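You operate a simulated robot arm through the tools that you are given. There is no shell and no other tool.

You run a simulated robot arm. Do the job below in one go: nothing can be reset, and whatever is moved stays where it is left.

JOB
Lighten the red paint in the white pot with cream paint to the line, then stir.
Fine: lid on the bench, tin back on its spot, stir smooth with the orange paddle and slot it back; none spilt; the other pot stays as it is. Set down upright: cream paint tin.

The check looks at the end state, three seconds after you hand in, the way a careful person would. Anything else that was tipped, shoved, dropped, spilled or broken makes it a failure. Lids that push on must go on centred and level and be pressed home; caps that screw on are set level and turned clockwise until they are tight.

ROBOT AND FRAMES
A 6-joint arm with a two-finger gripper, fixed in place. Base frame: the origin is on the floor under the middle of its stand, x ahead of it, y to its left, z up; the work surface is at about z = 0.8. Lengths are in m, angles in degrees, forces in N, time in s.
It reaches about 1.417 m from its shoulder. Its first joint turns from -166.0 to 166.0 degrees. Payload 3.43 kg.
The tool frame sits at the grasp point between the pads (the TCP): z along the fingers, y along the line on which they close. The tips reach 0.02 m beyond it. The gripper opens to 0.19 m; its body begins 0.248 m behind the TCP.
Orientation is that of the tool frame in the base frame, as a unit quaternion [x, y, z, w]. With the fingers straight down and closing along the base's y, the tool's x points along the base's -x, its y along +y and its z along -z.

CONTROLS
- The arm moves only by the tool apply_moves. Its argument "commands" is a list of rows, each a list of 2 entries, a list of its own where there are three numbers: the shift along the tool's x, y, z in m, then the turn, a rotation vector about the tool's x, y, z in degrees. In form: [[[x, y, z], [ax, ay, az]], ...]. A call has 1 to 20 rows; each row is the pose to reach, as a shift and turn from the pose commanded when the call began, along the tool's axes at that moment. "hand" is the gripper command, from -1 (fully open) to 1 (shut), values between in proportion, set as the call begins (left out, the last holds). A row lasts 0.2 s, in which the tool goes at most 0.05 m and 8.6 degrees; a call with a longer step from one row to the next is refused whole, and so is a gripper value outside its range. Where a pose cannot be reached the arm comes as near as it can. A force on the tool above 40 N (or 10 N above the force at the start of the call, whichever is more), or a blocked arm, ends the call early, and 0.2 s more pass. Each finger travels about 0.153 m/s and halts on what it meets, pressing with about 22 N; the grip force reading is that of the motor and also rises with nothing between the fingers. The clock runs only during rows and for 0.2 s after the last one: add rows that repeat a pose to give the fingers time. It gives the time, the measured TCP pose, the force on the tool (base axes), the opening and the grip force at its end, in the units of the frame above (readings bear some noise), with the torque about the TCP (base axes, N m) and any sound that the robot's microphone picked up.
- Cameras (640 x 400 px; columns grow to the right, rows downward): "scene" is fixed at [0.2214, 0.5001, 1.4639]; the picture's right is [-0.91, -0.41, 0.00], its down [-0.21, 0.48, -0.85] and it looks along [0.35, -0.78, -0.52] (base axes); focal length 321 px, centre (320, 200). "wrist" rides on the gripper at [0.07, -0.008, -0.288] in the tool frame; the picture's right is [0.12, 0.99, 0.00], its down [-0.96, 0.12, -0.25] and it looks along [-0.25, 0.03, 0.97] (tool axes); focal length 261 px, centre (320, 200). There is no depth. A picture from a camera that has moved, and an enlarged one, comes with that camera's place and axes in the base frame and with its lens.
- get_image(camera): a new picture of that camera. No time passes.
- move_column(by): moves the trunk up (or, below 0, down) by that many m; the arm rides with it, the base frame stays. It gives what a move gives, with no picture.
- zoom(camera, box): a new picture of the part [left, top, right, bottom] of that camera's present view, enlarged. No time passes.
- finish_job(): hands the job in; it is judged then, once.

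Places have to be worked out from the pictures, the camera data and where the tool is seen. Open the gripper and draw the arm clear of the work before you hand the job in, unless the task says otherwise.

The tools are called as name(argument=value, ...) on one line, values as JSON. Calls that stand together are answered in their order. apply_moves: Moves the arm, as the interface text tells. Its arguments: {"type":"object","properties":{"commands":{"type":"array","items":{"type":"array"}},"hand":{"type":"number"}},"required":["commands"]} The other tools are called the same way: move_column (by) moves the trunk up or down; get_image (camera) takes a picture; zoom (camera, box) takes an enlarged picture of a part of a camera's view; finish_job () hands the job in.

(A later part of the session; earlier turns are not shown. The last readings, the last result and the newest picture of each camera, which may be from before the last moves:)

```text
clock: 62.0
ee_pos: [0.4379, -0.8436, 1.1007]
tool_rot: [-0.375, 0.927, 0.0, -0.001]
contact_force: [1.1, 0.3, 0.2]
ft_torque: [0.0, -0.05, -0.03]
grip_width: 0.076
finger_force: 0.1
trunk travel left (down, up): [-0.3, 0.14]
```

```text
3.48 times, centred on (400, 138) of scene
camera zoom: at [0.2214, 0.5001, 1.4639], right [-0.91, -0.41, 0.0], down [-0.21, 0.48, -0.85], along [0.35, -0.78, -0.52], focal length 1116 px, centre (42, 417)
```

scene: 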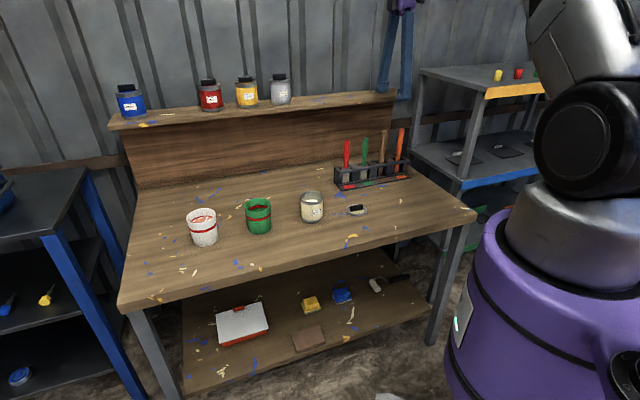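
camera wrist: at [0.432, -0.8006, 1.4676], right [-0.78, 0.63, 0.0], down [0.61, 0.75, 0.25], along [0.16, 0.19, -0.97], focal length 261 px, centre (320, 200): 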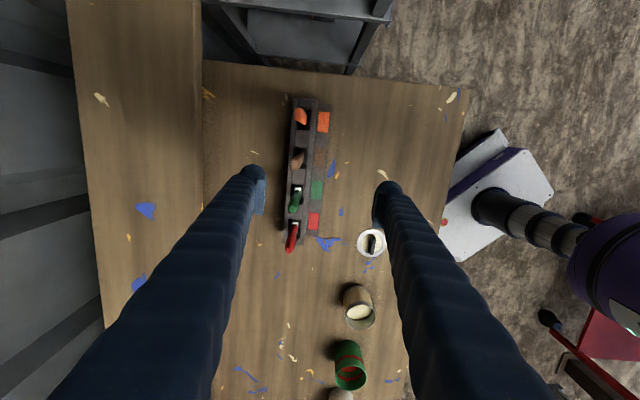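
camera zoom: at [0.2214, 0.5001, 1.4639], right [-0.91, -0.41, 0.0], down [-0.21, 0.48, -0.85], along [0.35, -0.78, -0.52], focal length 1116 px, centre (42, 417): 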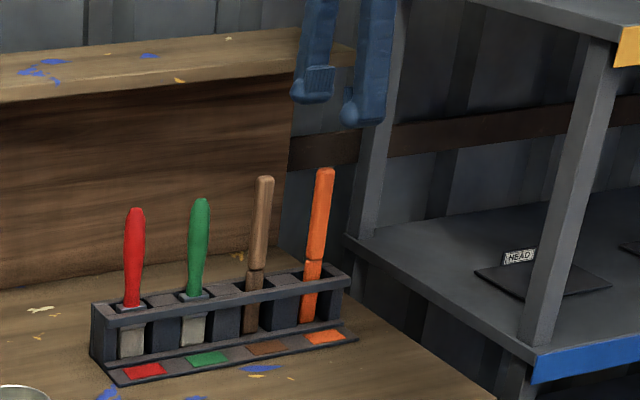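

The paddle is upright and within 3 mm of my axis. I'll correct that, descend so the pads straddle the upper handle, then check.

apply_moves(commands=[[[0.001, -0.0025, 0.03], [0, 0, 0]], [[0.001, -0.0025, 0.06], [0, 0, 0]], [[0.001, -0.0025, 0.09], [0, 0, 0]], [[0.001, -0.0025, 0.115], [0, 0, 0]], [[0.001, -0.0025, 0.124], [0, 0, 0]], [[0.001, -0.0025, 0.124], [0, 0, 0]]])

zoom(camera="wrist", box=[250, 120, 390, 240])

zoom(camera="scene", box=[360, 110, 440, 195])

```text
clock: 63.4
ee_pos: [0.4401, -0.8466, 0.9748]
tool_rot: [-0.375, 0.927, 0.001, 0.0]
contact_force: [0.7, 0.3, 0.6]
ft_torque: [-0.06, -0.02, -0.02]
grip_width: 0.076
finger_force: 0.1
trunk travel left (down, up): [-0.3, 0.14]
```

```text
3.33 times, centred on (320, 180) of wrist
camera zoom: at [0.3953, -0.9011, 1.2636], right [-0.78, 0.63, 0.0], down [0.61, 0.75, 0.25], along [0.16, 0.19, -0.97], focal length 869 px, centre (320, 267)
```

zoom: 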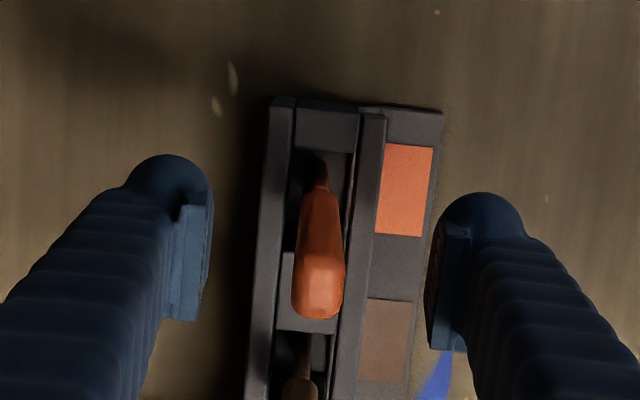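

```text
4.71 times, centred on (400, 152) of scene
camera zoom: at [0.2214, 0.5001, 1.4639], right [-0.91, -0.41, 0.0], down [-0.21, 0.48, -0.85], along [0.35, -0.78, -0.52], focal length 1510 px, centre (-56, 424)
```

zoom: 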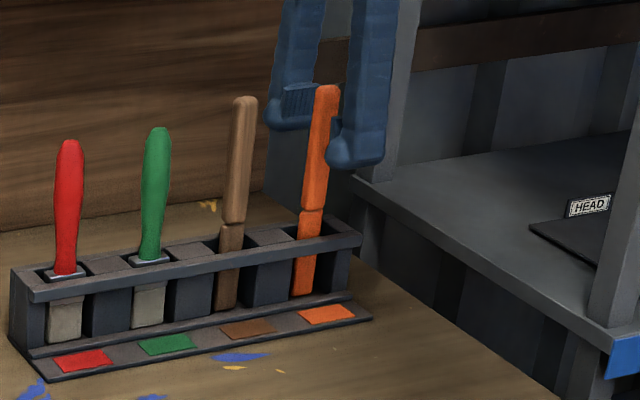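

The paddle is centred between the pads. I'll close on the handle, then check the grip before lifting.

apply_moves(commands=[[[0, 0, 0], [0, 0, 0]], [[0, 0, 0], [0, 0, 0]], [[0, 0, 0], [0, 0, 0]], [[0, 0, 0], [0, 0, 0]]], hand=1)

zoom(camera="wrist", box=[250, 120, 390, 240])

zoom(camera="scene", box=[360, 110, 440, 195])

```text
clock: 64.4
ee_pos: [0.4397, -0.846, 0.9762]
tool_rot: [-0.374, 0.927, 0.001, -0.001]
contact_force: [-0.4, -0.1, 0.2]
ft_torque: [0.01, -0.01, -0.01]
grip_width: 0.0146
finger_force: 22.2
trunk travel left (down, up): [-0.3, 0.14]
```

```text
3.33 times, centred on (320, 180) of wrist
camera zoom: at [0.3953, -0.9013, 1.2636], right [-0.78, 0.63, 0.0], down [0.61, 0.75, 0.25], along [0.16, 0.19, -0.97], focal length 869 px, centre (320, 267)
```

zoom: 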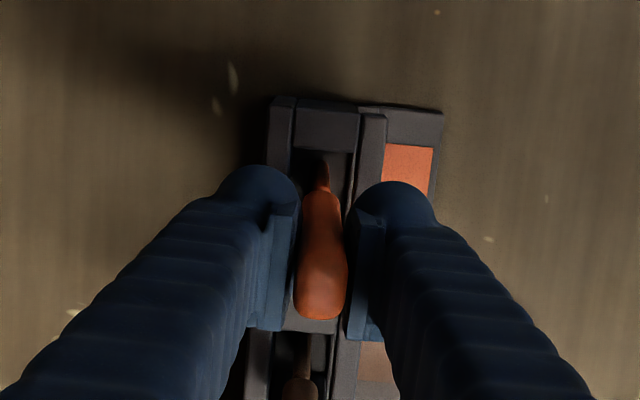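

```text
4.71 times, centred on (400, 152) of scene
camera zoom: at [0.2214, 0.5001, 1.4639], right [-0.91, -0.41, 0.0], down [-0.21, 0.48, -0.85], along [0.35, -0.78, -0.52], focal length 1510 px, centre (-56, 424)
```

zoom: 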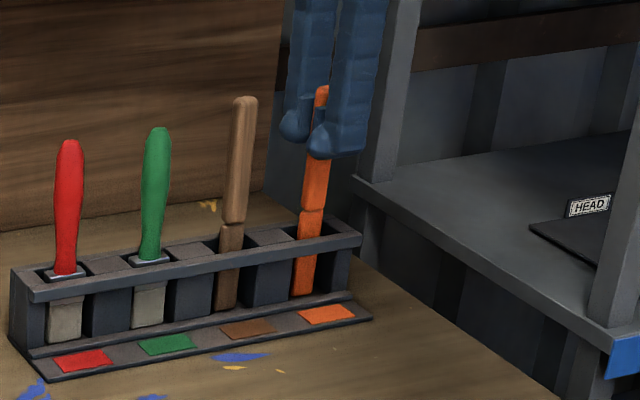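

It is gripped at 14.6 mm with no side force. I'll lift straight up 15 cm, slowly at first, to draw the blade out of the slot.

apply_moves(commands=[[[0, 0, -0.005], [0, 0, 0]], [[0, 0, -0.015], [0, 0, 0]], [[0, 0, -0.03], [0, 0, 0]], [[0, 0, -0.05], [0, 0, 0]], [[0, 0, -0.075], [0, 0, 0]], [[0, 0, -0.1], [0, 0, 0]], [[0, 0, -0.125], [0, 0, 0]], [[0, 0, -0.145], [0, 0, 0]], [[0, 0, -0.15], [0, 0, 0]], [[0, 0, -0.15], [0, 0, 0]]])

zoom(camera="scene", box=[350, 80, 450, 195])

get_image(camera="wrist")

```text
clock: 66.6
ee_pos: [0.4398, -0.8469, 1.1262]
tool_rot: [-0.375, 0.927, -0.001, 0.0]
contact_force: [0.2, -0.3, -0.7]
ft_torque: [0.01, -0.03, 0.01]
grip_width: 0.0148
finger_force: 22.2
trunk travel left (down, up): [-0.3, 0.14]
```

```text
3.48 times, centred on (400, 138) of scene
camera zoom: at [0.2214, 0.5001, 1.4639], right [-0.91, -0.41, 0.0], down [-0.21, 0.48, -0.85], along [0.35, -0.78, -0.52], focal length 1116 px, centre (42, 417)
```

zoom: 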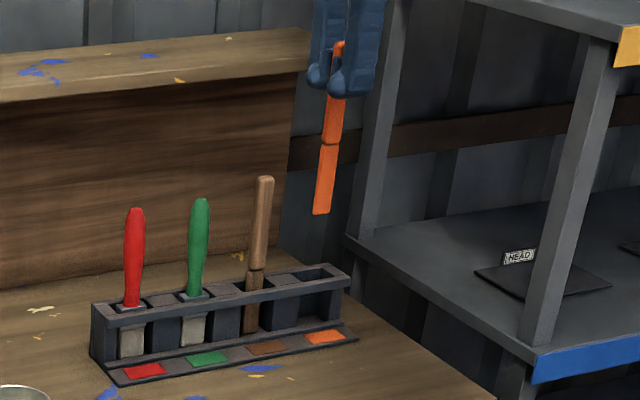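

```text
taken
camera wrist: at [0.3948, -0.9018, 1.414], right [-0.78, 0.63, 0.0], down [0.61, 0.75, 0.25], along [0.16, 0.19, -0.97], focal length 261 px, centre (320, 200)
```

wrist: 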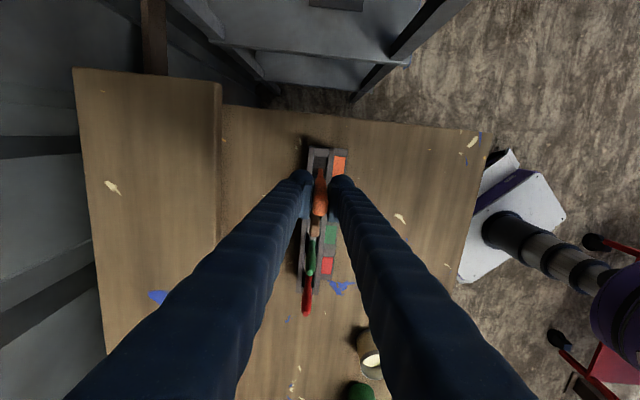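

The paddle is out cleanly, with its blade tip about 0.165 m below the TCP. I'll move toward the bench front first, then along the bench toward the white pot at this height.

apply_moves(commands=[[[0, 0.02, 0], [0, 0, 0]], [[0, 0.055, 0], [0, 0, 0]], [[0, 0.095, 0], [0, 0, 0]], [[0, 0.135, 0], [0, 0, 0]], [[-0.01, 0.17, 0], [0, 0, 0]], [[-0.03, 0.195, 0], [0, 0, 0]], [[-0.065, 0.205, 0], [0, 0, 0]], [[-0.105, 0.207, 0], [0, 0, 0]], [[-0.145, 0.207, 0], [0, 0, 0]], [[-0.185, 0.207, 0], [0, 0, 0]], [[-0.225, 0.207, 0], [0, 0, 0]], [[-0.265, 0.207, 0], [0, 0, 0]], [[-0.305, 0.207, 0], [0, 0, 0]], [[-0.345, 0.207, 0], [0, 0, 0]], [[-0.385, 0.207, 0], [0, 0, 0]], [[-0.425, 0.207, 0], [0, 0, 0]], [[-0.46, 0.207, 0], [0, 0, 0]], [[-0.485, 0.207, 0], [0, 0, 0]], [[-0.5, 0.207, 0], [0, 0, 0]]])

apply_moves(commands=[[[-0.015, 0, 0], [0, 0, 0]], [[-0.045, 0, 0], [0, 0, 0]], [[-0.085, 0, 0], [0, 0, 0]], [[-0.125, 0, 0], [0, 0, 0]], [[-0.165, 0, 0], [0, 0, 0]], [[-0.205, 0, 0], [0, 0, 0]], [[-0.24, 0, 0], [0, 0, 0]], [[-0.265, 0, 0], [0, 0, 0]], [[-0.28, 0, 0], [0, 0, 0]], [[-0.28, 0, 0], [0, 0, 0]]])

get_image(camera="wrist")

get_image(camera="scene")

```text
clock: 70.6
ee_pos: [0.6566, -0.3503, 1.1264]
tool_rot: [-0.375, 0.927, -0.001, 0.0]
contact_force: [0.2, -0.1, -0.9]
ft_torque: [0.0, -0.03, -0.02]
grip_width: 0.0146
finger_force: 21.8
trunk travel left (down, up): [-0.3, 0.14]
```

```text
clock: 72.8
ee_pos: [0.8578, -0.1553, 1.1249]
tool_rot: [-0.374, 0.927, 0.0, 0.0]
contact_force: [0.2, 0.0, 0.4]
ft_torque: [0.01, -0.01, 0.0]
grip_width: 0.0144
finger_force: 22.3
trunk travel left (down, up): [-0.3, 0.14]
```

```text
taken
camera wrist: at [0.8129, -0.2099, 1.4129], right [-0.78, 0.63, 0.0], down [0.61, 0.75, 0.25], along [0.16, 0.19, -0.97], focal length 261 px, centre (320, 200)
```

wrist: 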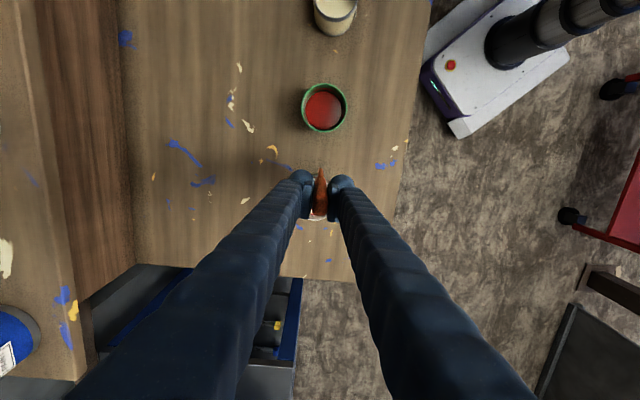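

```text
taken
```

scene: 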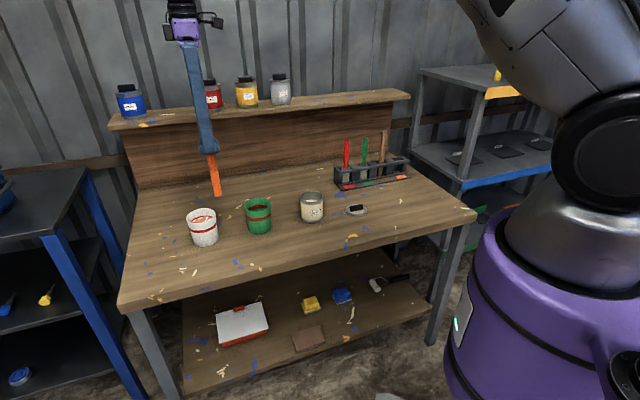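

I'll move the last 6 cm so the blade is above the pot's centre, still above the rim, and check in both views.

apply_moves(commands=[[[-0.015, 0, 0], [0, 0, 0]], [[-0.035, 0, 0], [0, 0, 0]], [[-0.053, 0, 0], [0, 0, 0]], [[-0.0622, 0, 0], [0, 0, 0]], [[-0.0622, 0, 0], [0, 0, 0]]])

zoom(camera="wrist", box=[260, 130, 380, 250])

zoom(camera="scene", box=[160, 150, 250, 260])

```text
clock: 74.0
ee_pos: [0.9013, -0.1114, 1.1261]
tool_rot: [-0.375, 0.927, 0.0, 0.0]
contact_force: [0.2, -0.3, -0.4]
ft_torque: [-0.03, 0.01, 0.0]
grip_width: 0.0145
finger_force: 22.3
trunk travel left (down, up): [-0.3, 0.14]
```

```text
3.33 times, centred on (320, 190) of wrist
camera zoom: at [0.8573, -0.1669, 1.4137], right [-0.78, 0.63, 0.0], down [0.61, 0.75, 0.25], along [0.16, 0.19, -0.97], focal length 869 px, centre (320, 233)
```

zoom: 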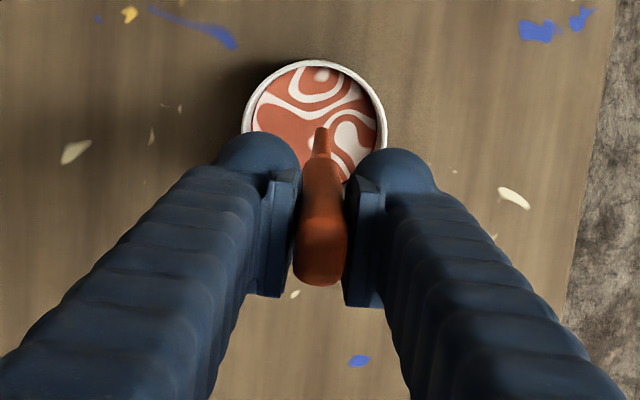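

```text
3.64 times, centred on (205, 205) of scene
camera zoom: at [0.2214, 0.5001, 1.4639], right [-0.91, -0.41, 0.0], down [-0.21, 0.48, -0.85], along [0.35, -0.78, -0.52], focal length 1167 px, centre (738, 182)
```

zoom: 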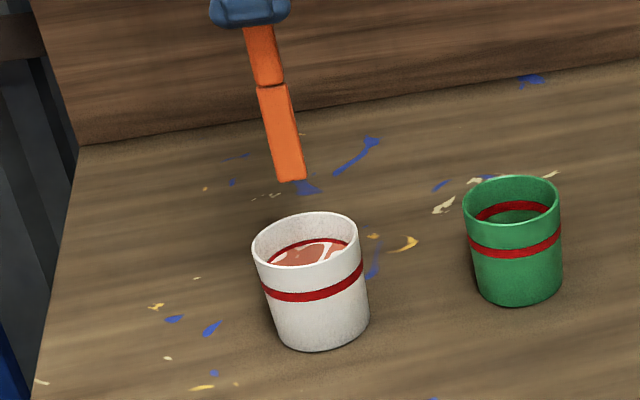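

The pot's centre is about 3 mm off in tool y. I'll correct that and lower the blade into the paint, stopping about 1 cm above the pot's floor.

apply_moves(commands=[[[-0.001, -0.0035, 0.01], [0, 0, 0]], [[-0.001, -0.0035, 0.03], [0, 0, 0]], [[-0.001, -0.0035, 0.05], [0, 0, 0]], [[-0.001, -0.0035, 0.07], [0, 0, 0]], [[-0.001, -0.0035, 0.085], [0, 0, 0]], [[-0.001, -0.0035, 0.1], [0, 0, 0]], [[-0.001, -0.0035, 0.115], [0, 0, 0]], [[-0.001, -0.0035, 0.128], [0, 0, 0]], [[-0.001, -0.0035, 0.136], [0, 0, 0]], [[-0.001, -0.0035, 0.14], [0, 0, 0]], [[-0.001, -0.0035, 0.14], [0, 0, 0]]])

zoom(camera="scene", box=[160, 150, 250, 260])

zoom(camera="wrist", box=[260, 130, 380, 250])

```text
clock: 76.4
ee_pos: [0.9054, -0.1125, 0.9857]
tool_rot: [-0.375, 0.927, -0.001, -0.001]
contact_force: [-0.6, -0.6, 0.2]
ft_torque: [-0.03, -0.03, 0.01]
grip_width: 0.0146
finger_force: 22.4
trunk travel left (down, up): [-0.3, 0.14]
```

```text
3.64 times, centred on (205, 205) of scene
camera zoom: at [0.2214, 0.5001, 1.4639], right [-0.91, -0.41, 0.0], down [-0.21, 0.48, -0.85], along [0.35, -0.78, -0.52], focal length 1167 px, centre (738, 182)
```

zoom: 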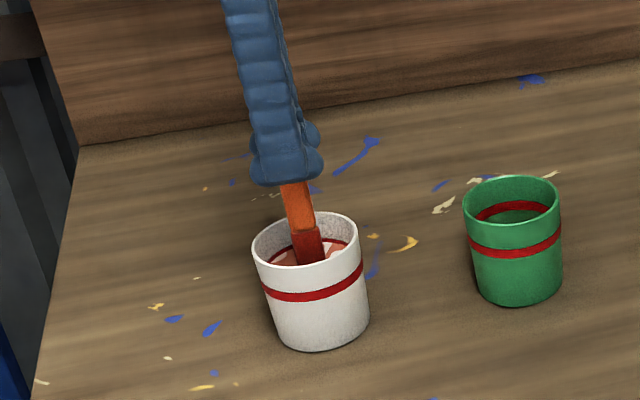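

```text
3.33 times, centred on (320, 190) of wrist
camera zoom: at [0.8601, -0.169, 1.2734], right [-0.78, 0.63, 0.0], down [0.61, 0.75, 0.25], along [0.16, 0.19, -0.97], focal length 869 px, centre (320, 233)
```

zoom: 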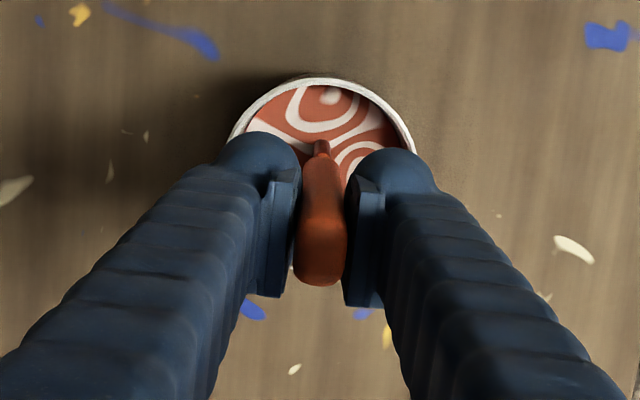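

The blade is in the paint, centred, with no contact force. I'll stir in circles of about 17 mm radius and watch the force.

apply_moves(commands=[[[0.009, 0, 0], [0, 0, 0]], [[0.017, 0, 0], [0, 0, 0]], [[0.012, 0.012, 0], [0, 0, 0]], [[0, 0.017, 0], [0, 0, 0]], [[-0.012, 0.012, 0], [0, 0, 0]], [[-0.017, 0, 0], [0, 0, 0]], [[-0.012, -0.012, 0], [0, 0, 0]], [[0, -0.017, 0], [0, 0, 0]], [[0.012, -0.012, 0], [0, 0, 0]], [[0.017, 0, 0], [0, 0, 0]], [[0.012, 0.012, 0], [0, 0, 0]], [[0, 0.017, 0], [0, 0, 0]], [[-0.012, 0.012, 0], [0, 0, 0]], [[-0.017, 0, 0], [0, 0, 0]], [[-0.012, -0.012, 0], [0, 0, 0]], [[0, -0.017, 0], [0, 0, 0]], [[0.012, -0.012, 0], [0, 0, 0]], [[0.01, 0, 0], [0, 0, 0]], [[0, 0, 0], [0, 0, 0]]])

zoom(camera="scene", box=[182, 204, 222, 229])

zoom(camera="wrist", box=[260, 130, 380, 250])

```text
clock: 80.4
ee_pos: [0.9053, -0.1121, 0.986]
tool_rot: [-0.374, 0.927, 0.001, -0.002]
contact_force: [0.6, -0.6, -0.6]
ft_torque: [-0.05, 0.05, 0.01]
grip_width: 0.0146
finger_force: 22.3
trunk travel left (down, up): [-0.3, 0.14]
```

```text
16.00 times, centred on (202, 216) of scene
camera zoom: at [0.2214, 0.5001, 1.4639], right [-0.91, -0.41, 0.0], down [-0.21, 0.48, -0.85], along [0.35, -0.78, -0.52], focal length 5135 px, centre (2208, -64)
```

zoom: 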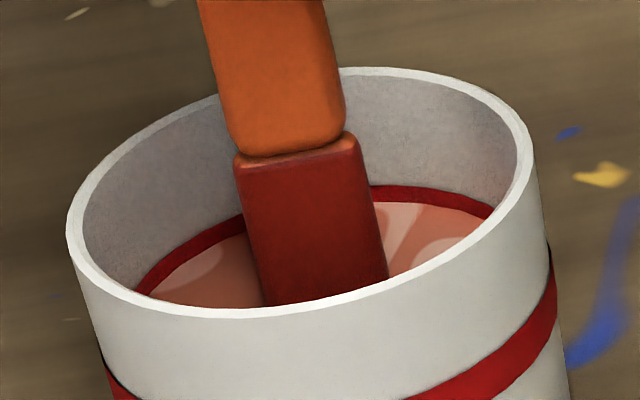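

```text
3.33 times, centred on (320, 190) of wrist
camera zoom: at [0.8608, -0.1681, 1.2734], right [-0.78, 0.63, 0.0], down [0.61, 0.75, 0.25], along [0.15, 0.19, -0.97], focal length 869 px, centre (320, 233)
```

zoom: 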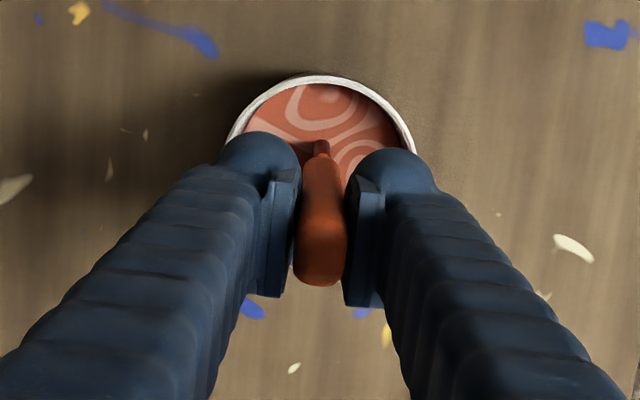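

The swirls are fading and the pot hasn't moved. I'll keep stirring with the same circles.

apply_moves(commands=[[[0.009, 0, 0], [0, 0, 0]], [[0.017, 0, 0], [0, 0, 0]], [[0.012, 0.012, 0], [0, 0, 0]], [[0, 0.017, 0], [0, 0, 0]], [[-0.012, 0.012, 0], [0, 0, 0]], [[-0.017, 0, 0], [0, 0, 0]], [[-0.012, -0.012, 0], [0, 0, 0]], [[0, -0.017, 0], [0, 0, 0]], [[0.012, -0.012, 0], [0, 0, 0]], [[0.017, 0, 0], [0, 0, 0]], [[0.012, 0.012, 0], [0, 0, 0]], [[0, 0.017, 0], [0, 0, 0]], [[-0.012, 0.012, 0], [0, 0, 0]], [[-0.017, 0, 0], [0, 0, 0]], [[-0.012, -0.012, 0], [0, 0, 0]], [[0, -0.017, 0], [0, 0, 0]], [[0.012, -0.012, 0], [0, 0, 0]], [[0.01, 0, 0], [0, 0, 0]], [[0, 0, 0], [0, 0, 0]]])

apply_moves(commands=[[[0.009, 0, 0], [0, 0, 0]], [[0.017, 0, 0], [0, 0, 0]], [[0.012, 0.012, 0], [0, 0, 0]], [[0, 0.017, 0], [0, 0, 0]], [[-0.012, 0.012, 0], [0, 0, 0]], [[-0.017, 0, 0], [0, 0, 0]], [[-0.012, -0.012, 0], [0, 0, 0]], [[0, -0.017, 0], [0, 0, 0]], [[0.012, -0.012, 0], [0, 0, 0]], [[0.017, 0, 0], [0, 0, 0]], [[0.012, 0.012, 0], [0, 0, 0]], [[0, 0.017, 0], [0, 0, 0]], [[-0.012, 0.012, 0], [0, 0, 0]], [[-0.017, 0, 0], [0, 0, 0]], [[-0.012, -0.012, 0], [0, 0, 0]], [[0, -0.017, 0], [0, 0, 0]], [[0.012, -0.012, 0], [0, 0, 0]], [[0.01, 0, 0], [0, 0, 0]], [[0, 0, 0], [0, 0, 0]]])

zoom(camera="scene", box=[182, 204, 222, 229])

zoom(camera="wrist", box=[260, 130, 380, 250])

```text
clock: 84.4
ee_pos: [0.9051, -0.1127, 0.9859]
tool_rot: [-0.374, 0.927, 0.0, -0.001]
contact_force: [0.4, -0.6, -1.0]
ft_torque: [-0.04, 0.01, 0.0]
grip_width: 0.0147
finger_force: 22.3
trunk travel left (down, up): [-0.3, 0.14]
```

```text
clock: 88.4
ee_pos: [0.9061, -0.1131, 0.9856]
tool_rot: [-0.374, 0.927, 0.001, -0.001]
contact_force: [-0.1, -0.6, 0.1]
ft_torque: [-0.02, 0.02, 0.03]
grip_width: 0.0145
finger_force: 21.4
trunk travel left (down, up): [-0.3, 0.14]
```

```text
16.00 times, centred on (202, 216) of scene
camera zoom: at [0.2214, 0.5001, 1.4639], right [-0.91, -0.41, 0.0], down [-0.21, 0.48, -0.85], along [0.35, -0.78, -0.52], focal length 5135 px, centre (2208, -64)
```

zoom: 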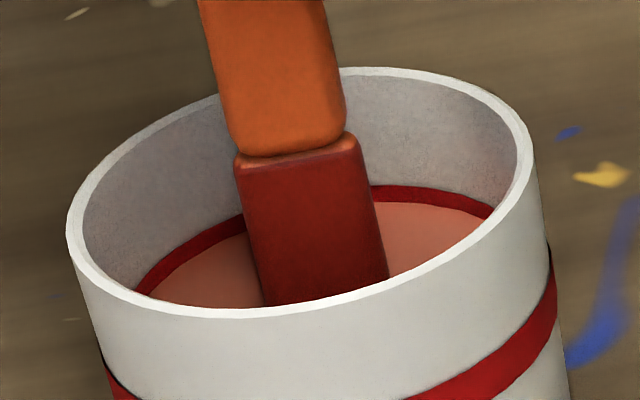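

```text
3.33 times, centred on (320, 190) of wrist
camera zoom: at [0.861, -0.1685, 1.2731], right [-0.78, 0.63, 0.0], down [0.61, 0.75, 0.25], along [0.15, 0.19, -0.97], focal length 869 px, centre (320, 233)
```

zoom: 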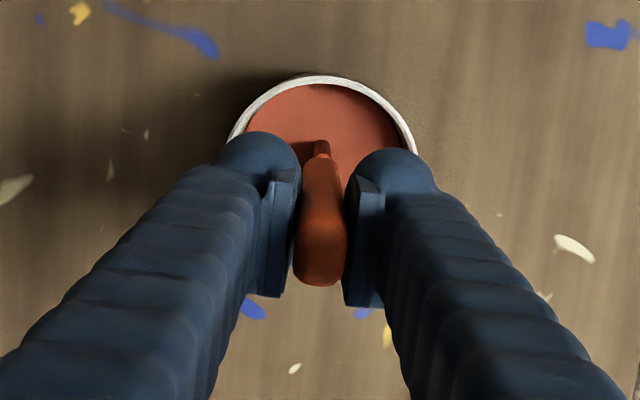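

The surface now looks uniform. I'll do one more round in the opposite direction with a slightly wider circle to make sure it's fully smooth.

apply_moves(commands=[[[0.01, 0, 0], [0, 0, 0]], [[0.02, 0, 0], [0, 0, 0]], [[0.014, -0.014, 0], [0, 0, 0]], [[0, -0.02, 0], [0, 0, 0]], [[-0.014, -0.014, 0], [0, 0, 0]], [[-0.02, 0, 0], [0, 0, 0]], [[-0.014, 0.014, 0], [0, 0, 0]], [[0, 0.02, 0], [0, 0, 0]], [[0.014, 0.014, 0], [0, 0, 0]], [[0.02, 0, 0], [0, 0, 0]], [[0.014, -0.014, 0], [0, 0, 0]], [[0, -0.02, 0], [0, 0, 0]], [[-0.014, -0.014, 0], [0, 0, 0]], [[-0.02, 0, 0], [0, 0, 0]], [[-0.014, 0.014, 0], [0, 0, 0]], [[0, 0.02, 0], [0, 0, 0]], [[0.01, 0.012, 0], [0, 0, 0]], [[0, 0, 0], [0, 0, 0]], [[0, 0, 0], [0, 0, 0]]])

zoom(camera="scene", box=[160, 150, 250, 260])

zoom(camera="wrist", box=[260, 130, 380, 250])

```text
clock: 92.4
ee_pos: [0.9044, -0.1125, 0.9875]
tool_rot: [-0.375, 0.927, 0.001, 0.0]
contact_force: [-0.9, -0.7, -0.2]
ft_torque: [-0.04, 0.0, 0.03]
grip_width: 0.0146
finger_force: 22.2
trunk travel left (down, up): [-0.3, 0.14]
```

```text
3.64 times, centred on (205, 205) of scene
camera zoom: at [0.2214, 0.5001, 1.4639], right [-0.91, -0.41, 0.0], down [-0.21, 0.48, -0.85], along [0.35, -0.78, -0.52], focal length 1167 px, centre (738, 182)
```

zoom: 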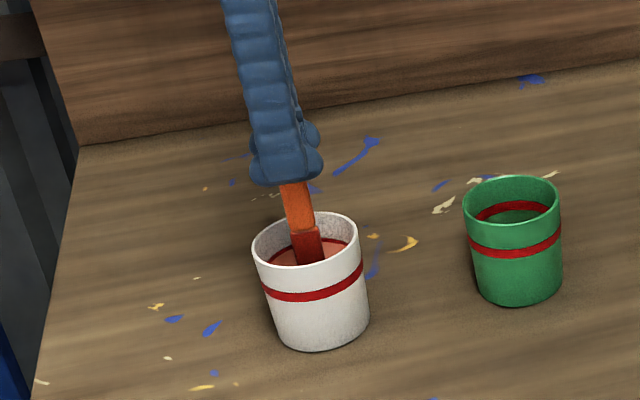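

```text
3.33 times, centred on (320, 190) of wrist
camera zoom: at [0.8599, -0.1685, 1.2737], right [-0.78, 0.63, 0.0], down [0.61, 0.75, 0.25], along [0.16, 0.19, -0.97], focal length 869 px, centre (320, 233)
```

zoom: 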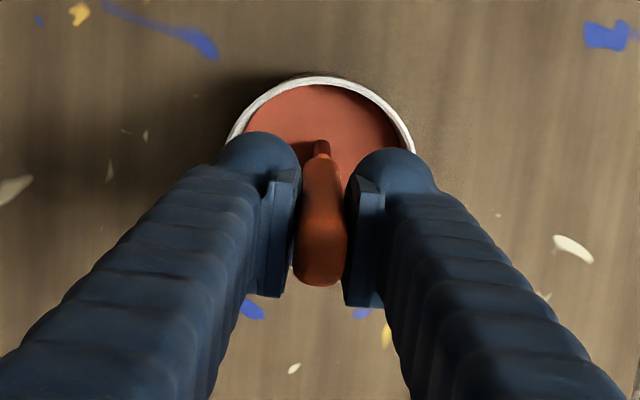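

It's uniform. I'll raise the blade slowly out of the paint, keeping its tip inside the pot, and hold it there so it drains.

apply_moves(commands=[[[0, 0, -0.004], [0, 0, 0]], [[0, 0, -0.01], [0, 0, 0]], [[0, 0, -0.016], [0, 0, 0]], [[0, 0, -0.022], [0, 0, 0]], [[0, 0, -0.028], [0, 0, 0]], [[0, 0, -0.034], [0, 0, 0]], [[0, 0, -0.04], [0, 0, 0]], [[0, 0, -0.045], [0, 0, 0]], [[0, 0, -0.05], [0, 0, 0]], [[0, 0, -0.053], [0, 0, 0]], [[0, 0, -0.055], [0, 0, 0]], [[0, 0, -0.055], [0, 0, 0]], [[0, 0, -0.055], [0, 0, 0]], [[0, 0, -0.055], [0, 0, 0]], [[0, 0, -0.055], [0, 0, 0]], [[0, 0, -0.055], [0, 0, 0]], [[0, 0, -0.055], [0, 0, 0]], [[0, 0, -0.055], [0, 0, 0]], [[0, 0, -0.055], [0, 0, 0]], [[0, 0, -0.055], [0, 0, 0]]])

zoom(camera="scene", box=[180, 185, 225, 235])

zoom(camera="wrist", box=[260, 130, 380, 250])

```text
clock: 96.6
ee_pos: [0.9041, -0.114, 1.0418]
tool_rot: [-0.374, 0.927, 0.0, 0.001]
contact_force: [-0.2, 0.9, -0.7]
ft_torque: [0.03, 0.0, -0.02]
grip_width: 0.0143
finger_force: 21.9
trunk travel left (down, up): [-0.3, 0.14]
```

```text
8.00 times, centred on (202, 210) of scene
camera zoom: at [0.2214, 0.5001, 1.4639], right [-0.91, -0.41, 0.0], down [-0.21, 0.48, -0.85], along [0.35, -0.78, -0.52], focal length 2567 px, centre (1260, 120)
```

zoom: 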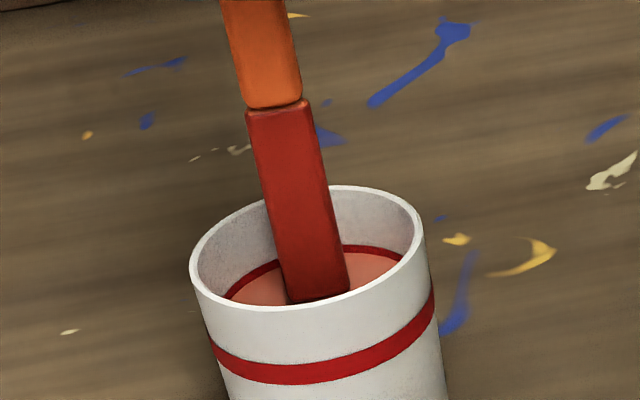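

```text
3.33 times, centred on (320, 190) of wrist
camera zoom: at [0.8605, -0.1688, 1.3282], right [-0.78, 0.63, 0.0], down [0.61, 0.75, 0.25], along [0.16, 0.19, -0.97], focal length 869 px, centre (320, 233)
```

zoom: 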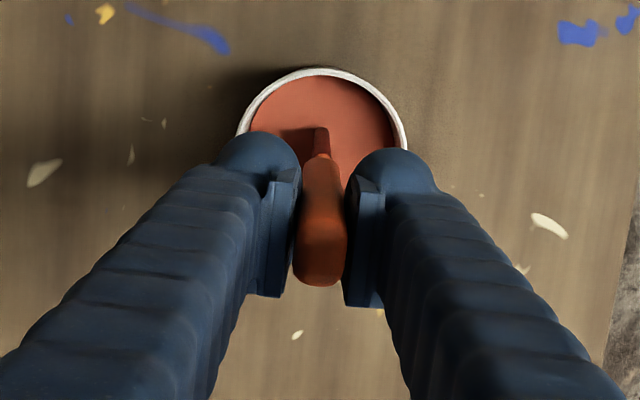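

The blade is wet. I'll hold it over the pot for a few more seconds to let it drip off.

apply_moves(commands=[[[0, 0, 0], [0, 0, 0]], [[0, 0, 0], [0, 0, 0]], [[0, 0, 0], [0, 0, 0]], [[0, 0, 0], [0, 0, 0]], [[0, 0, 0], [0, 0, 0]], [[0, 0, 0], [0, 0, 0]], [[0, 0, 0], [0, 0, 0]], [[0, 0, 0], [0, 0, 0]], [[0, 0, 0], [0, 0, 0]], [[0, 0, 0], [0, 0, 0]], [[0, 0, 0], [0, 0, 0]], [[0, 0, 0], [0, 0, 0]], [[0, 0, 0], [0, 0, 0]], [[0, 0, 0], [0, 0, 0]], [[0, 0, 0], [0, 0, 0]], [[0, 0, 0], [0, 0, 0]], [[0, 0, 0], [0, 0, 0]], [[0, 0, 0], [0, 0, 0]], [[0, 0, 0], [0, 0, 0]], [[0, 0, 0], [0, 0, 0]]])

zoom(camera="scene", box=[180, 185, 225, 235])

```text
clock: 100.8
ee_pos: [0.9048, -0.114, 1.0421]
tool_rot: [-0.375, 0.927, 0.0, 0.0]
contact_force: [0.8, 0.9, 0.1]
ft_torque: [-0.02, 0.01, -0.04]
grip_width: 0.0144
finger_force: 21.7
trunk travel left (down, up): [-0.3, 0.14]
```

```text
8.00 times, centred on (202, 210) of scene
camera zoom: at [0.2214, 0.5001, 1.4639], right [-0.91, -0.41, 0.0], down [-0.21, 0.48, -0.85], along [0.35, -0.78, -0.52], focal length 2567 px, centre (1260, 120)
```

zoom: 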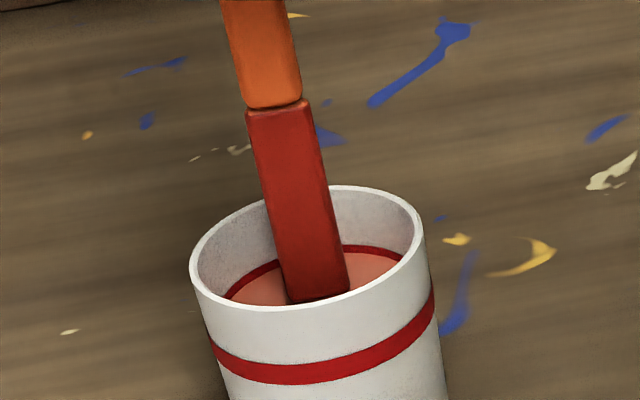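

There's no dripping. I'll raise the blade clear of the rim and check it before carrying it away.

apply_moves(commands=[[[0, 0, -0.01], [0, 0, 0]], [[0, 0, -0.025], [0, 0, 0]], [[0, 0, -0.04], [0, 0, 0]], [[0, 0, -0.055], [0, 0, 0]], [[0, 0, -0.07], [0, 0, 0]], [[0, 0, -0.08], [0, 0, 0]], [[0, 0, -0.085], [0, 0, 0]], [[0, 0, -0.085], [0, 0, 0]], [[0, 0, -0.085], [0, 0, 0]], [[0, 0, -0.085], [0, 0, 0]], [[0, 0, -0.085], [0, 0, 0]], [[0, 0, -0.085], [0, 0, 0]], [[0, 0, -0.085], [0, 0, 0]]])

zoom(camera="scene", box=[160, 150, 250, 260])

zoom(camera="scene", box=[182, 204, 222, 229])

zoom(camera="wrist", box=[260, 130, 380, 250])

```text
clock: 103.6
ee_pos: [0.9051, -0.1131, 1.1258]
tool_rot: [-0.375, 0.927, 0.0, 0.0]
contact_force: [-0.2, 0.3, -0.4]
ft_torque: [-0.01, 0.01, 0.03]
grip_width: 0.0143
finger_force: 21.4
trunk travel left (down, up): [-0.3, 0.14]
```

```text
3.64 times, centred on (205, 205) of scene
camera zoom: at [0.2214, 0.5001, 1.4639], right [-0.91, -0.41, 0.0], down [-0.21, 0.48, -0.85], along [0.35, -0.78, -0.52], focal length 1167 px, centre (738, 182)
```

zoom: 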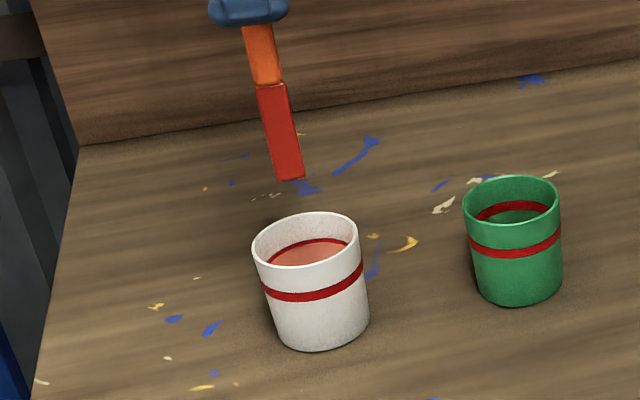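

```text
16.00 times, centred on (202, 216) of scene
camera zoom: at [0.2214, 0.5001, 1.4639], right [-0.91, -0.41, 0.0], down [-0.21, 0.48, -0.85], along [0.35, -0.78, -0.52], focal length 5135 px, centre (2208, -64)
```

zoom: 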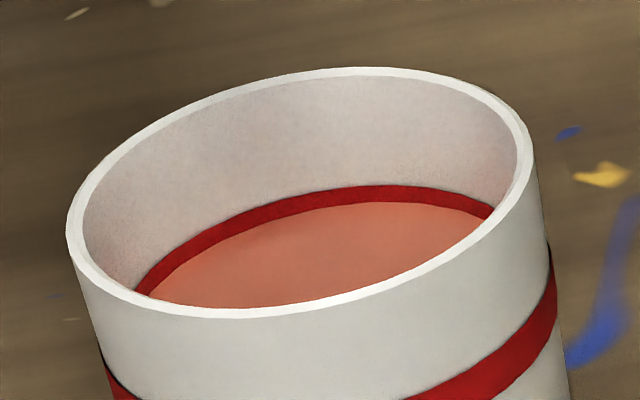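

```text
3.33 times, centred on (320, 190) of wrist
camera zoom: at [0.8604, -0.1688, 1.4135], right [-0.78, 0.63, 0.0], down [0.61, 0.75, 0.25], along [0.16, 0.19, -0.97], focal length 869 px, centre (320, 233)
```

zoom: 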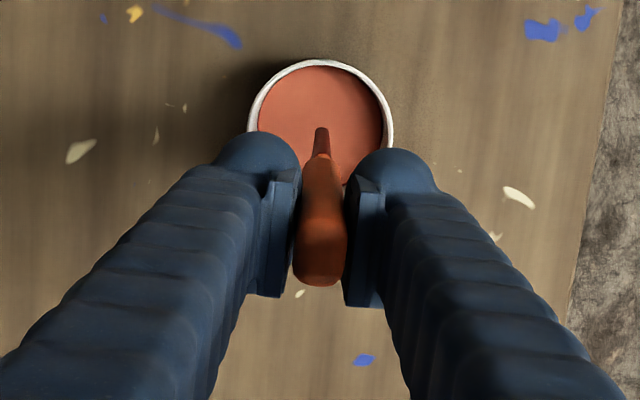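

The paint is smooth and sits at the line. I'll carry the paddle back along the strip between the pots and the rack, so the wet blade never passes over another vessel.

apply_moves(commands=[[[0, -0.015, 0], [0, 0, 0]], [[0, -0.045, 0], [0, 0, 0]], [[0, -0.08, 0], [0, 0, 0]], [[0.015, -0.104, 0], [0, 0, 0]], [[0.045, -0.112, 0], [0, 0, 0]], [[0.085, -0.112, 0], [0, 0, 0]], [[0.125, -0.112, 0], [0, 0, 0]], [[0.165, -0.112, 0], [0, 0, 0]], [[0.205, -0.112, 0], [0, 0, 0]], [[0.245, -0.112, 0], [0, 0, 0]], [[0.285, -0.112, 0], [0, 0, 0]], [[0.325, -0.112, 0], [0, 0, 0]], [[0.365, -0.112, 0], [0, 0, 0]], [[0.405, -0.112, 0], [0, 0, 0]], [[0.44, -0.112, 0], [0, 0, 0]], [[0.47, -0.112, 0], [0, 0, 0]], [[0.49, -0.112, 0], [0, 0, 0]], [[0.5, -0.112, 0], [0, 0, 0]], [[0.5, -0.112, 0], [0, 0, 0]]])

apply_moves(commands=[[[0.015, 0, 0], [0, 0, 0]], [[0.045, 0, 0], [0, 0, 0]], [[0.085, 0, 0], [0, 0, 0]], [[0.125, 0, 0], [0, 0, 0]], [[0.165, 0, 0], [0, 0, 0]], [[0.205, 0, 0], [0, 0, 0]], [[0.245, 0, 0], [0, 0, 0]], [[0.285, 0, 0], [0, 0, 0]], [[0.315, 0, 0], [0, 0, 0]], [[0.335, 0, 0], [0, 0, 0]], [[0.3432, 0, 0], [0, 0, 0]], [[0.3432, -0.01, 0], [0, 0, 0]], [[0.3432, -0.035, 0], [0, 0, 0]], [[0.3432, -0.065, 0], [0, 0, 0]], [[0.3432, -0.085, 0], [0, 0, 0]], [[0.3432, -0.0915, 0], [0, 0, 0]], [[0.3432, -0.0915, 0], [0, 0, 0]], [[0.3432, -0.0915, 0], [0, 0, 0]]])

zoom(camera="wrist", box=[250, 120, 390, 240])

zoom(camera="scene", box=[350, 80, 450, 195])

get_image(camera="scene")

```text
clock: 107.6
ee_pos: [0.624, -0.5428, 1.1267]
tool_rot: [-0.374, 0.927, 0.0, 0.001]
contact_force: [0.0, 0.4, -0.5]
ft_torque: [0.02, 0.03, 0.0]
grip_width: 0.0143
finger_force: 22.8
trunk travel left (down, up): [-0.3, 0.14]
```

```text
clock: 111.4
ee_pos: [0.4393, -0.8453, 1.1267]
tool_rot: [-0.375, 0.927, -0.001, 0.0]
contact_force: [0.1, -0.5, 0.3]
ft_torque: [-0.01, -0.03, -0.02]
grip_width: 0.0143
finger_force: 21.6
trunk travel left (down, up): [-0.3, 0.14]
```

```text
3.33 times, centred on (320, 180) of wrist
camera zoom: at [0.3949, -0.9008, 1.4137], right [-0.78, 0.63, 0.0], down [0.61, 0.75, 0.25], along [0.16, 0.19, -0.97], focal length 869 px, centre (320, 267)
```

zoom: 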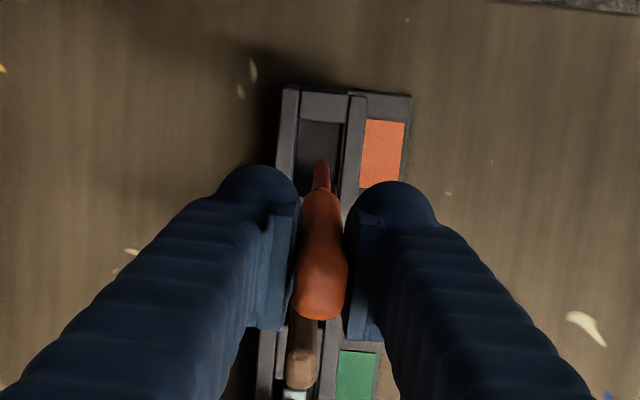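

```text
3.48 times, centred on (400, 138) of scene
camera zoom: at [0.2214, 0.5001, 1.4639], right [-0.91, -0.41, 0.0], down [-0.21, 0.48, -0.85], along [0.35, -0.78, -0.52], focal length 1116 px, centre (42, 417)
```

zoom: 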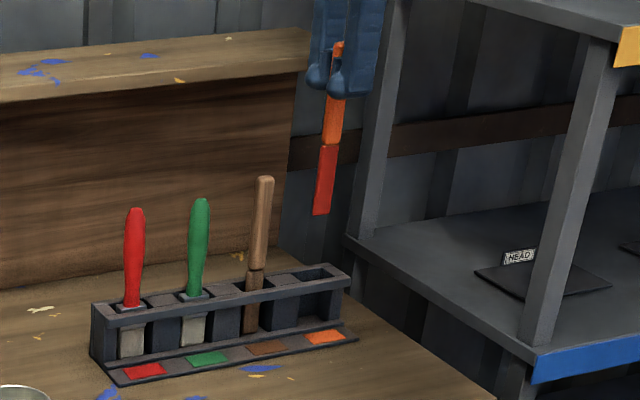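

```text
taken
```

scene: 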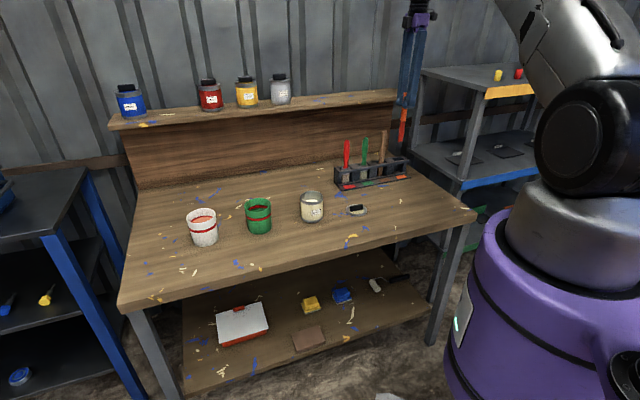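

The pose matches the one I lifted out at. I'll lower until the tip is just above the rack top and check alignment.

apply_moves(commands=[[[0, 0, 0.015], [0, 0, 0]], [[0, 0, 0.035], [0, 0, 0]], [[0, 0, 0.055], [0, 0, 0]], [[0, 0, 0.07], [0, 0, 0]], [[0, 0, 0.07], [0, 0, 0]]])

zoom(camera="wrist", box=[280, 130, 360, 210])

zoom(camera="scene", box=[370, 120, 425, 190])

```text
clock: 112.6
ee_pos: [0.4389, -0.846, 1.0563]
tool_rot: [-0.375, 0.927, 0.0, 0.0]
contact_force: [-0.4, -0.3, -0.9]
ft_torque: [0.03, -0.01, 0.02]
grip_width: 0.0147
finger_force: 21.6
trunk travel left (down, up): [-0.3, 0.14]
```

```text
5.00 times, centred on (320, 170) of wrist
camera zoom: at [0.394, -0.9014, 1.3442], right [-0.78, 0.63, 0.0], down [0.61, 0.75, 0.25], along [0.16, 0.19, -0.97], focal length 1303 px, centre (320, 350)
```

zoom: 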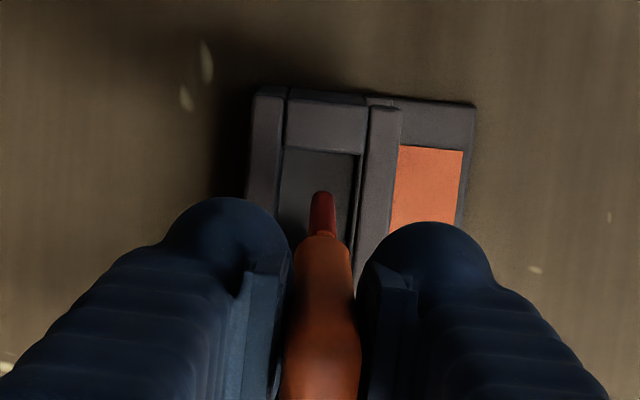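

```text
5.71 times, centred on (398, 155) of scene
camera zoom: at [0.2214, 0.5001, 1.4639], right [-0.91, -0.41, 0.0], down [-0.21, 0.48, -0.85], along [0.35, -0.78, -0.52], focal length 1834 px, centre (-123, 457)
```

zoom: 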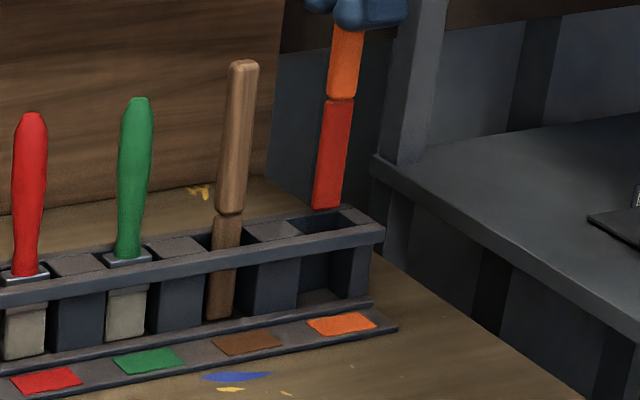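

The blade is lined up over the open orange slot. I'll lower it in slowly.

apply_moves(commands=[[[0, 0, 0.008], [0, 0, 0]], [[0, 0, 0.016], [0, 0, 0]], [[0, 0, 0.024], [0, 0, 0]], [[0, 0, 0.032], [0, 0, 0]], [[0, 0, 0.04], [0, 0, 0]], [[0, 0, 0.048], [0, 0, 0]], [[0, 0, 0.056], [0, 0, 0]], [[0, 0, 0.064], [0, 0, 0]], [[0, 0, 0.07], [0, 0, 0]], [[0, 0, 0.074], [0, 0, 0]], [[0, 0, 0.074], [0, 0, 0]]])

zoom(camera="scene", box=[370, 120, 425, 190])

zoom(camera="wrist", box=[280, 130, 360, 210])

```text
clock: 115.0
ee_pos: [0.4396, -0.8471, 0.9831]
tool_rot: [-0.374, 0.927, 0.0, 0.001]
contact_force: [-0.3, 0.0, -0.8]
ft_torque: [-0.03, 0.04, 0.01]
grip_width: 0.0142
finger_force: 22.0
trunk travel left (down, up): [-0.3, 0.14]
```

```text
5.71 times, centred on (398, 155) of scene
camera zoom: at [0.2214, 0.5001, 1.4639], right [-0.91, -0.41, 0.0], down [-0.21, 0.48, -0.85], along [0.35, -0.78, -0.52], focal length 1834 px, centre (-123, 457)
```

zoom: 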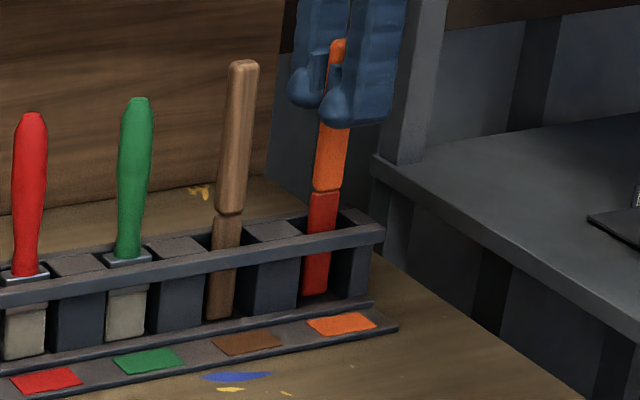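

```text
5.00 times, centred on (320, 170) of wrist
camera zoom: at [0.3951, -0.9015, 1.27], right [-0.78, 0.63, 0.0], down [0.61, 0.75, 0.25], along [0.16, 0.19, -0.97], focal length 1303 px, centre (320, 350)
```

zoom: 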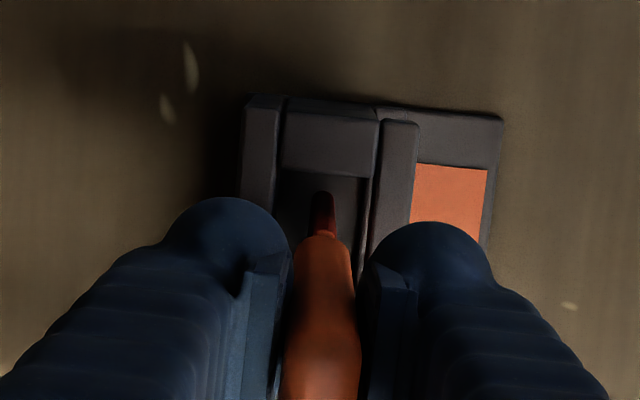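

The blade is in the slot with about 6 mm to go. I'll lower gently until I feel the floor.

apply_moves(commands=[[[0, 0, 0.002], [0, 0, 0]], [[0, 0, 0.004], [0, 0, 0]], [[0, 0, 0.005], [0, 0, 0]]])

apply_moves(commands=[[[0, 0, 0.0007], [0, 0, 0]], [[0, 0, 0.0012], [0, 0, 0]]])

```text
clock: 115.8
ee_pos: [0.44, -0.846, 0.9771]
tool_rot: [-0.375, 0.927, 0.001, 0.001]
contact_force: [-0.6, 0.3, 0.1]
ft_torque: [-0.01, -0.02, -0.02]
grip_width: 0.0147
finger_force: 22.1
trunk travel left (down, up): [-0.3, 0.14]
```

```text
clock: 116.4
ee_pos: [0.4391, -0.8463, 0.976]
tool_rot: [-0.374, 0.927, 0.0, 0.0]
contact_force: [-0.2, 0.4, -0.9]
ft_torque: [-0.01, 0.0, 0.01]
grip_width: 0.0146
finger_force: 21.9
trunk travel left (down, up): [-0.3, 0.14]
```

There's no clear contact yet at the original height, so I'll go down another millimetre or two.

apply_moves(commands=[[[0, 0, 0.0005], [0, 0, 0]], [[0, 0, 0.001], [0, 0, 0]]])

apply_moves(commands=[[[0, 0, 0.0005], [0, 0, 0]], [[0, 0, 0.001], [0, 0, 0]]])

zoom(camera="scene", box=[370, 120, 425, 190])

```text
clock: 117.0
ee_pos: [0.4395, -0.8464, 0.9761]
tool_rot: [-0.374, 0.927, 0.0, 0.0]
contact_force: [-0.2, -0.5, 5.8]
ft_torque: [-0.08, 0.06, -0.04]
grip_width: 0.0144
finger_force: 22.2
trunk travel left (down, up): [-0.3, 0.14]
```

```text
clock: 117.6
ee_pos: [0.44, -0.8461, 0.9767]
tool_rot: [-0.375, 0.927, -0.001, 0.0]
contact_force: [-0.1, -0.6, 14.1]
ft_torque: [0.0, -0.04, -0.01]
grip_width: 0.0145
finger_force: 22.0
trunk travel left (down, up): [-0.3, 0.14]
```

```text
5.71 times, centred on (398, 155) of scene
camera zoom: at [0.2214, 0.5001, 1.4639], right [-0.91, -0.41, 0.0], down [-0.21, 0.48, -0.85], along [0.35, -0.78, -0.52], focal length 1834 px, centre (-123, 457)
```

zoom: 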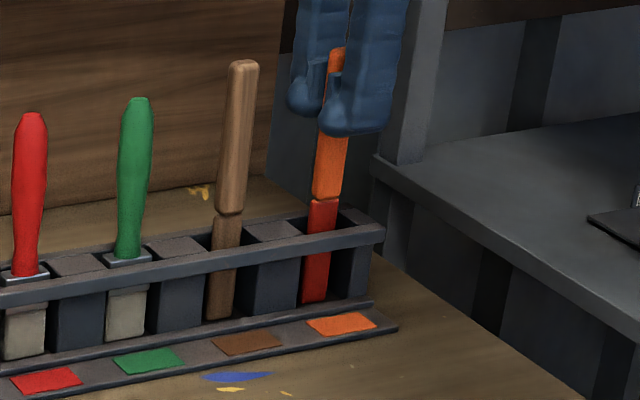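

It is seated on the slot floor (14 N). I'll ease off, open the fingers and check the paddle stays standing.

apply_moves(commands=[[[0, 0, -0.001], [0, 0, 0]], [[0, 0, -0.0014], [0, 0, 0]]])

apply_moves(commands=[[[0, 0, 0], [0, 0, 0]], [[0, 0, 0], [0, 0, 0]], [[0, 0, 0], [0, 0, 0]]], hand=0.2)

zoom(camera="wrist", box=[250, 120, 390, 240])

zoom(camera="scene", box=[360, 110, 440, 195])

```text
clock: 118.2
ee_pos: [0.4383, -0.8455, 0.9748]
tool_rot: [-0.375, 0.927, 0.0, 0.0]
contact_force: [-0.6, -0.2, 10.3]
ft_torque: [-0.02, -0.02, -0.01]
grip_width: 0.0145
finger_force: 22.0
trunk travel left (down, up): [-0.3, 0.14]
```

```text
clock: 119.0
ee_pos: [0.4391, -0.8456, 0.9751]
tool_rot: [-0.374, 0.927, 0.0, 0.0]
contact_force: [0.4, -0.6, -0.4]
ft_torque: [0.03, 0.01, -0.01]
grip_width: 0.0759
finger_force: 0.0
trunk travel left (down, up): [-0.3, 0.14]
```

```text
3.33 times, centred on (320, 180) of wrist
camera zoom: at [0.3946, -0.9011, 1.2628], right [-0.78, 0.63, 0.0], down [0.61, 0.75, 0.25], along [0.16, 0.19, -0.97], focal length 869 px, centre (320, 267)
```

zoom: 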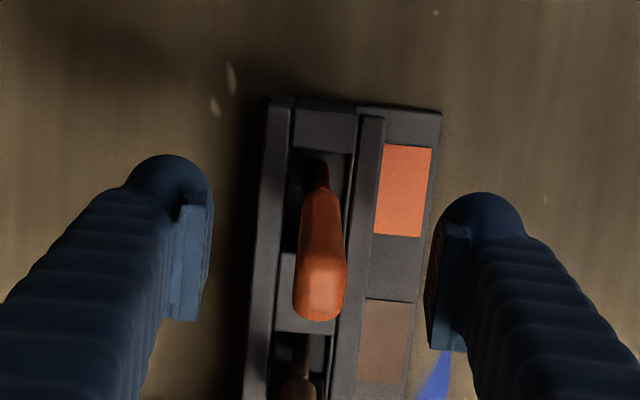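

```text
4.71 times, centred on (400, 152) of scene
camera zoom: at [0.2214, 0.5001, 1.4639], right [-0.91, -0.41, 0.0], down [-0.21, 0.48, -0.85], along [0.35, -0.78, -0.52], focal length 1510 px, centre (-56, 424)
```

zoom: 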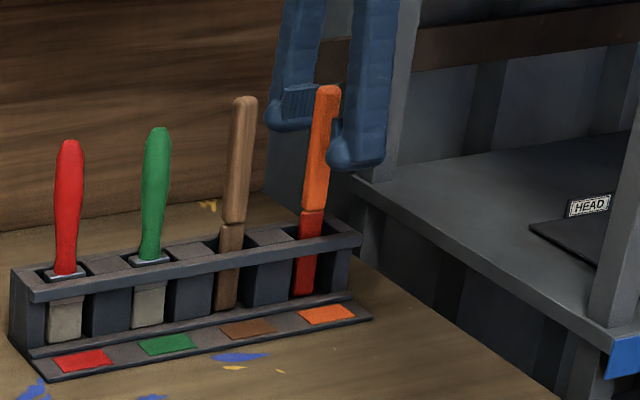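

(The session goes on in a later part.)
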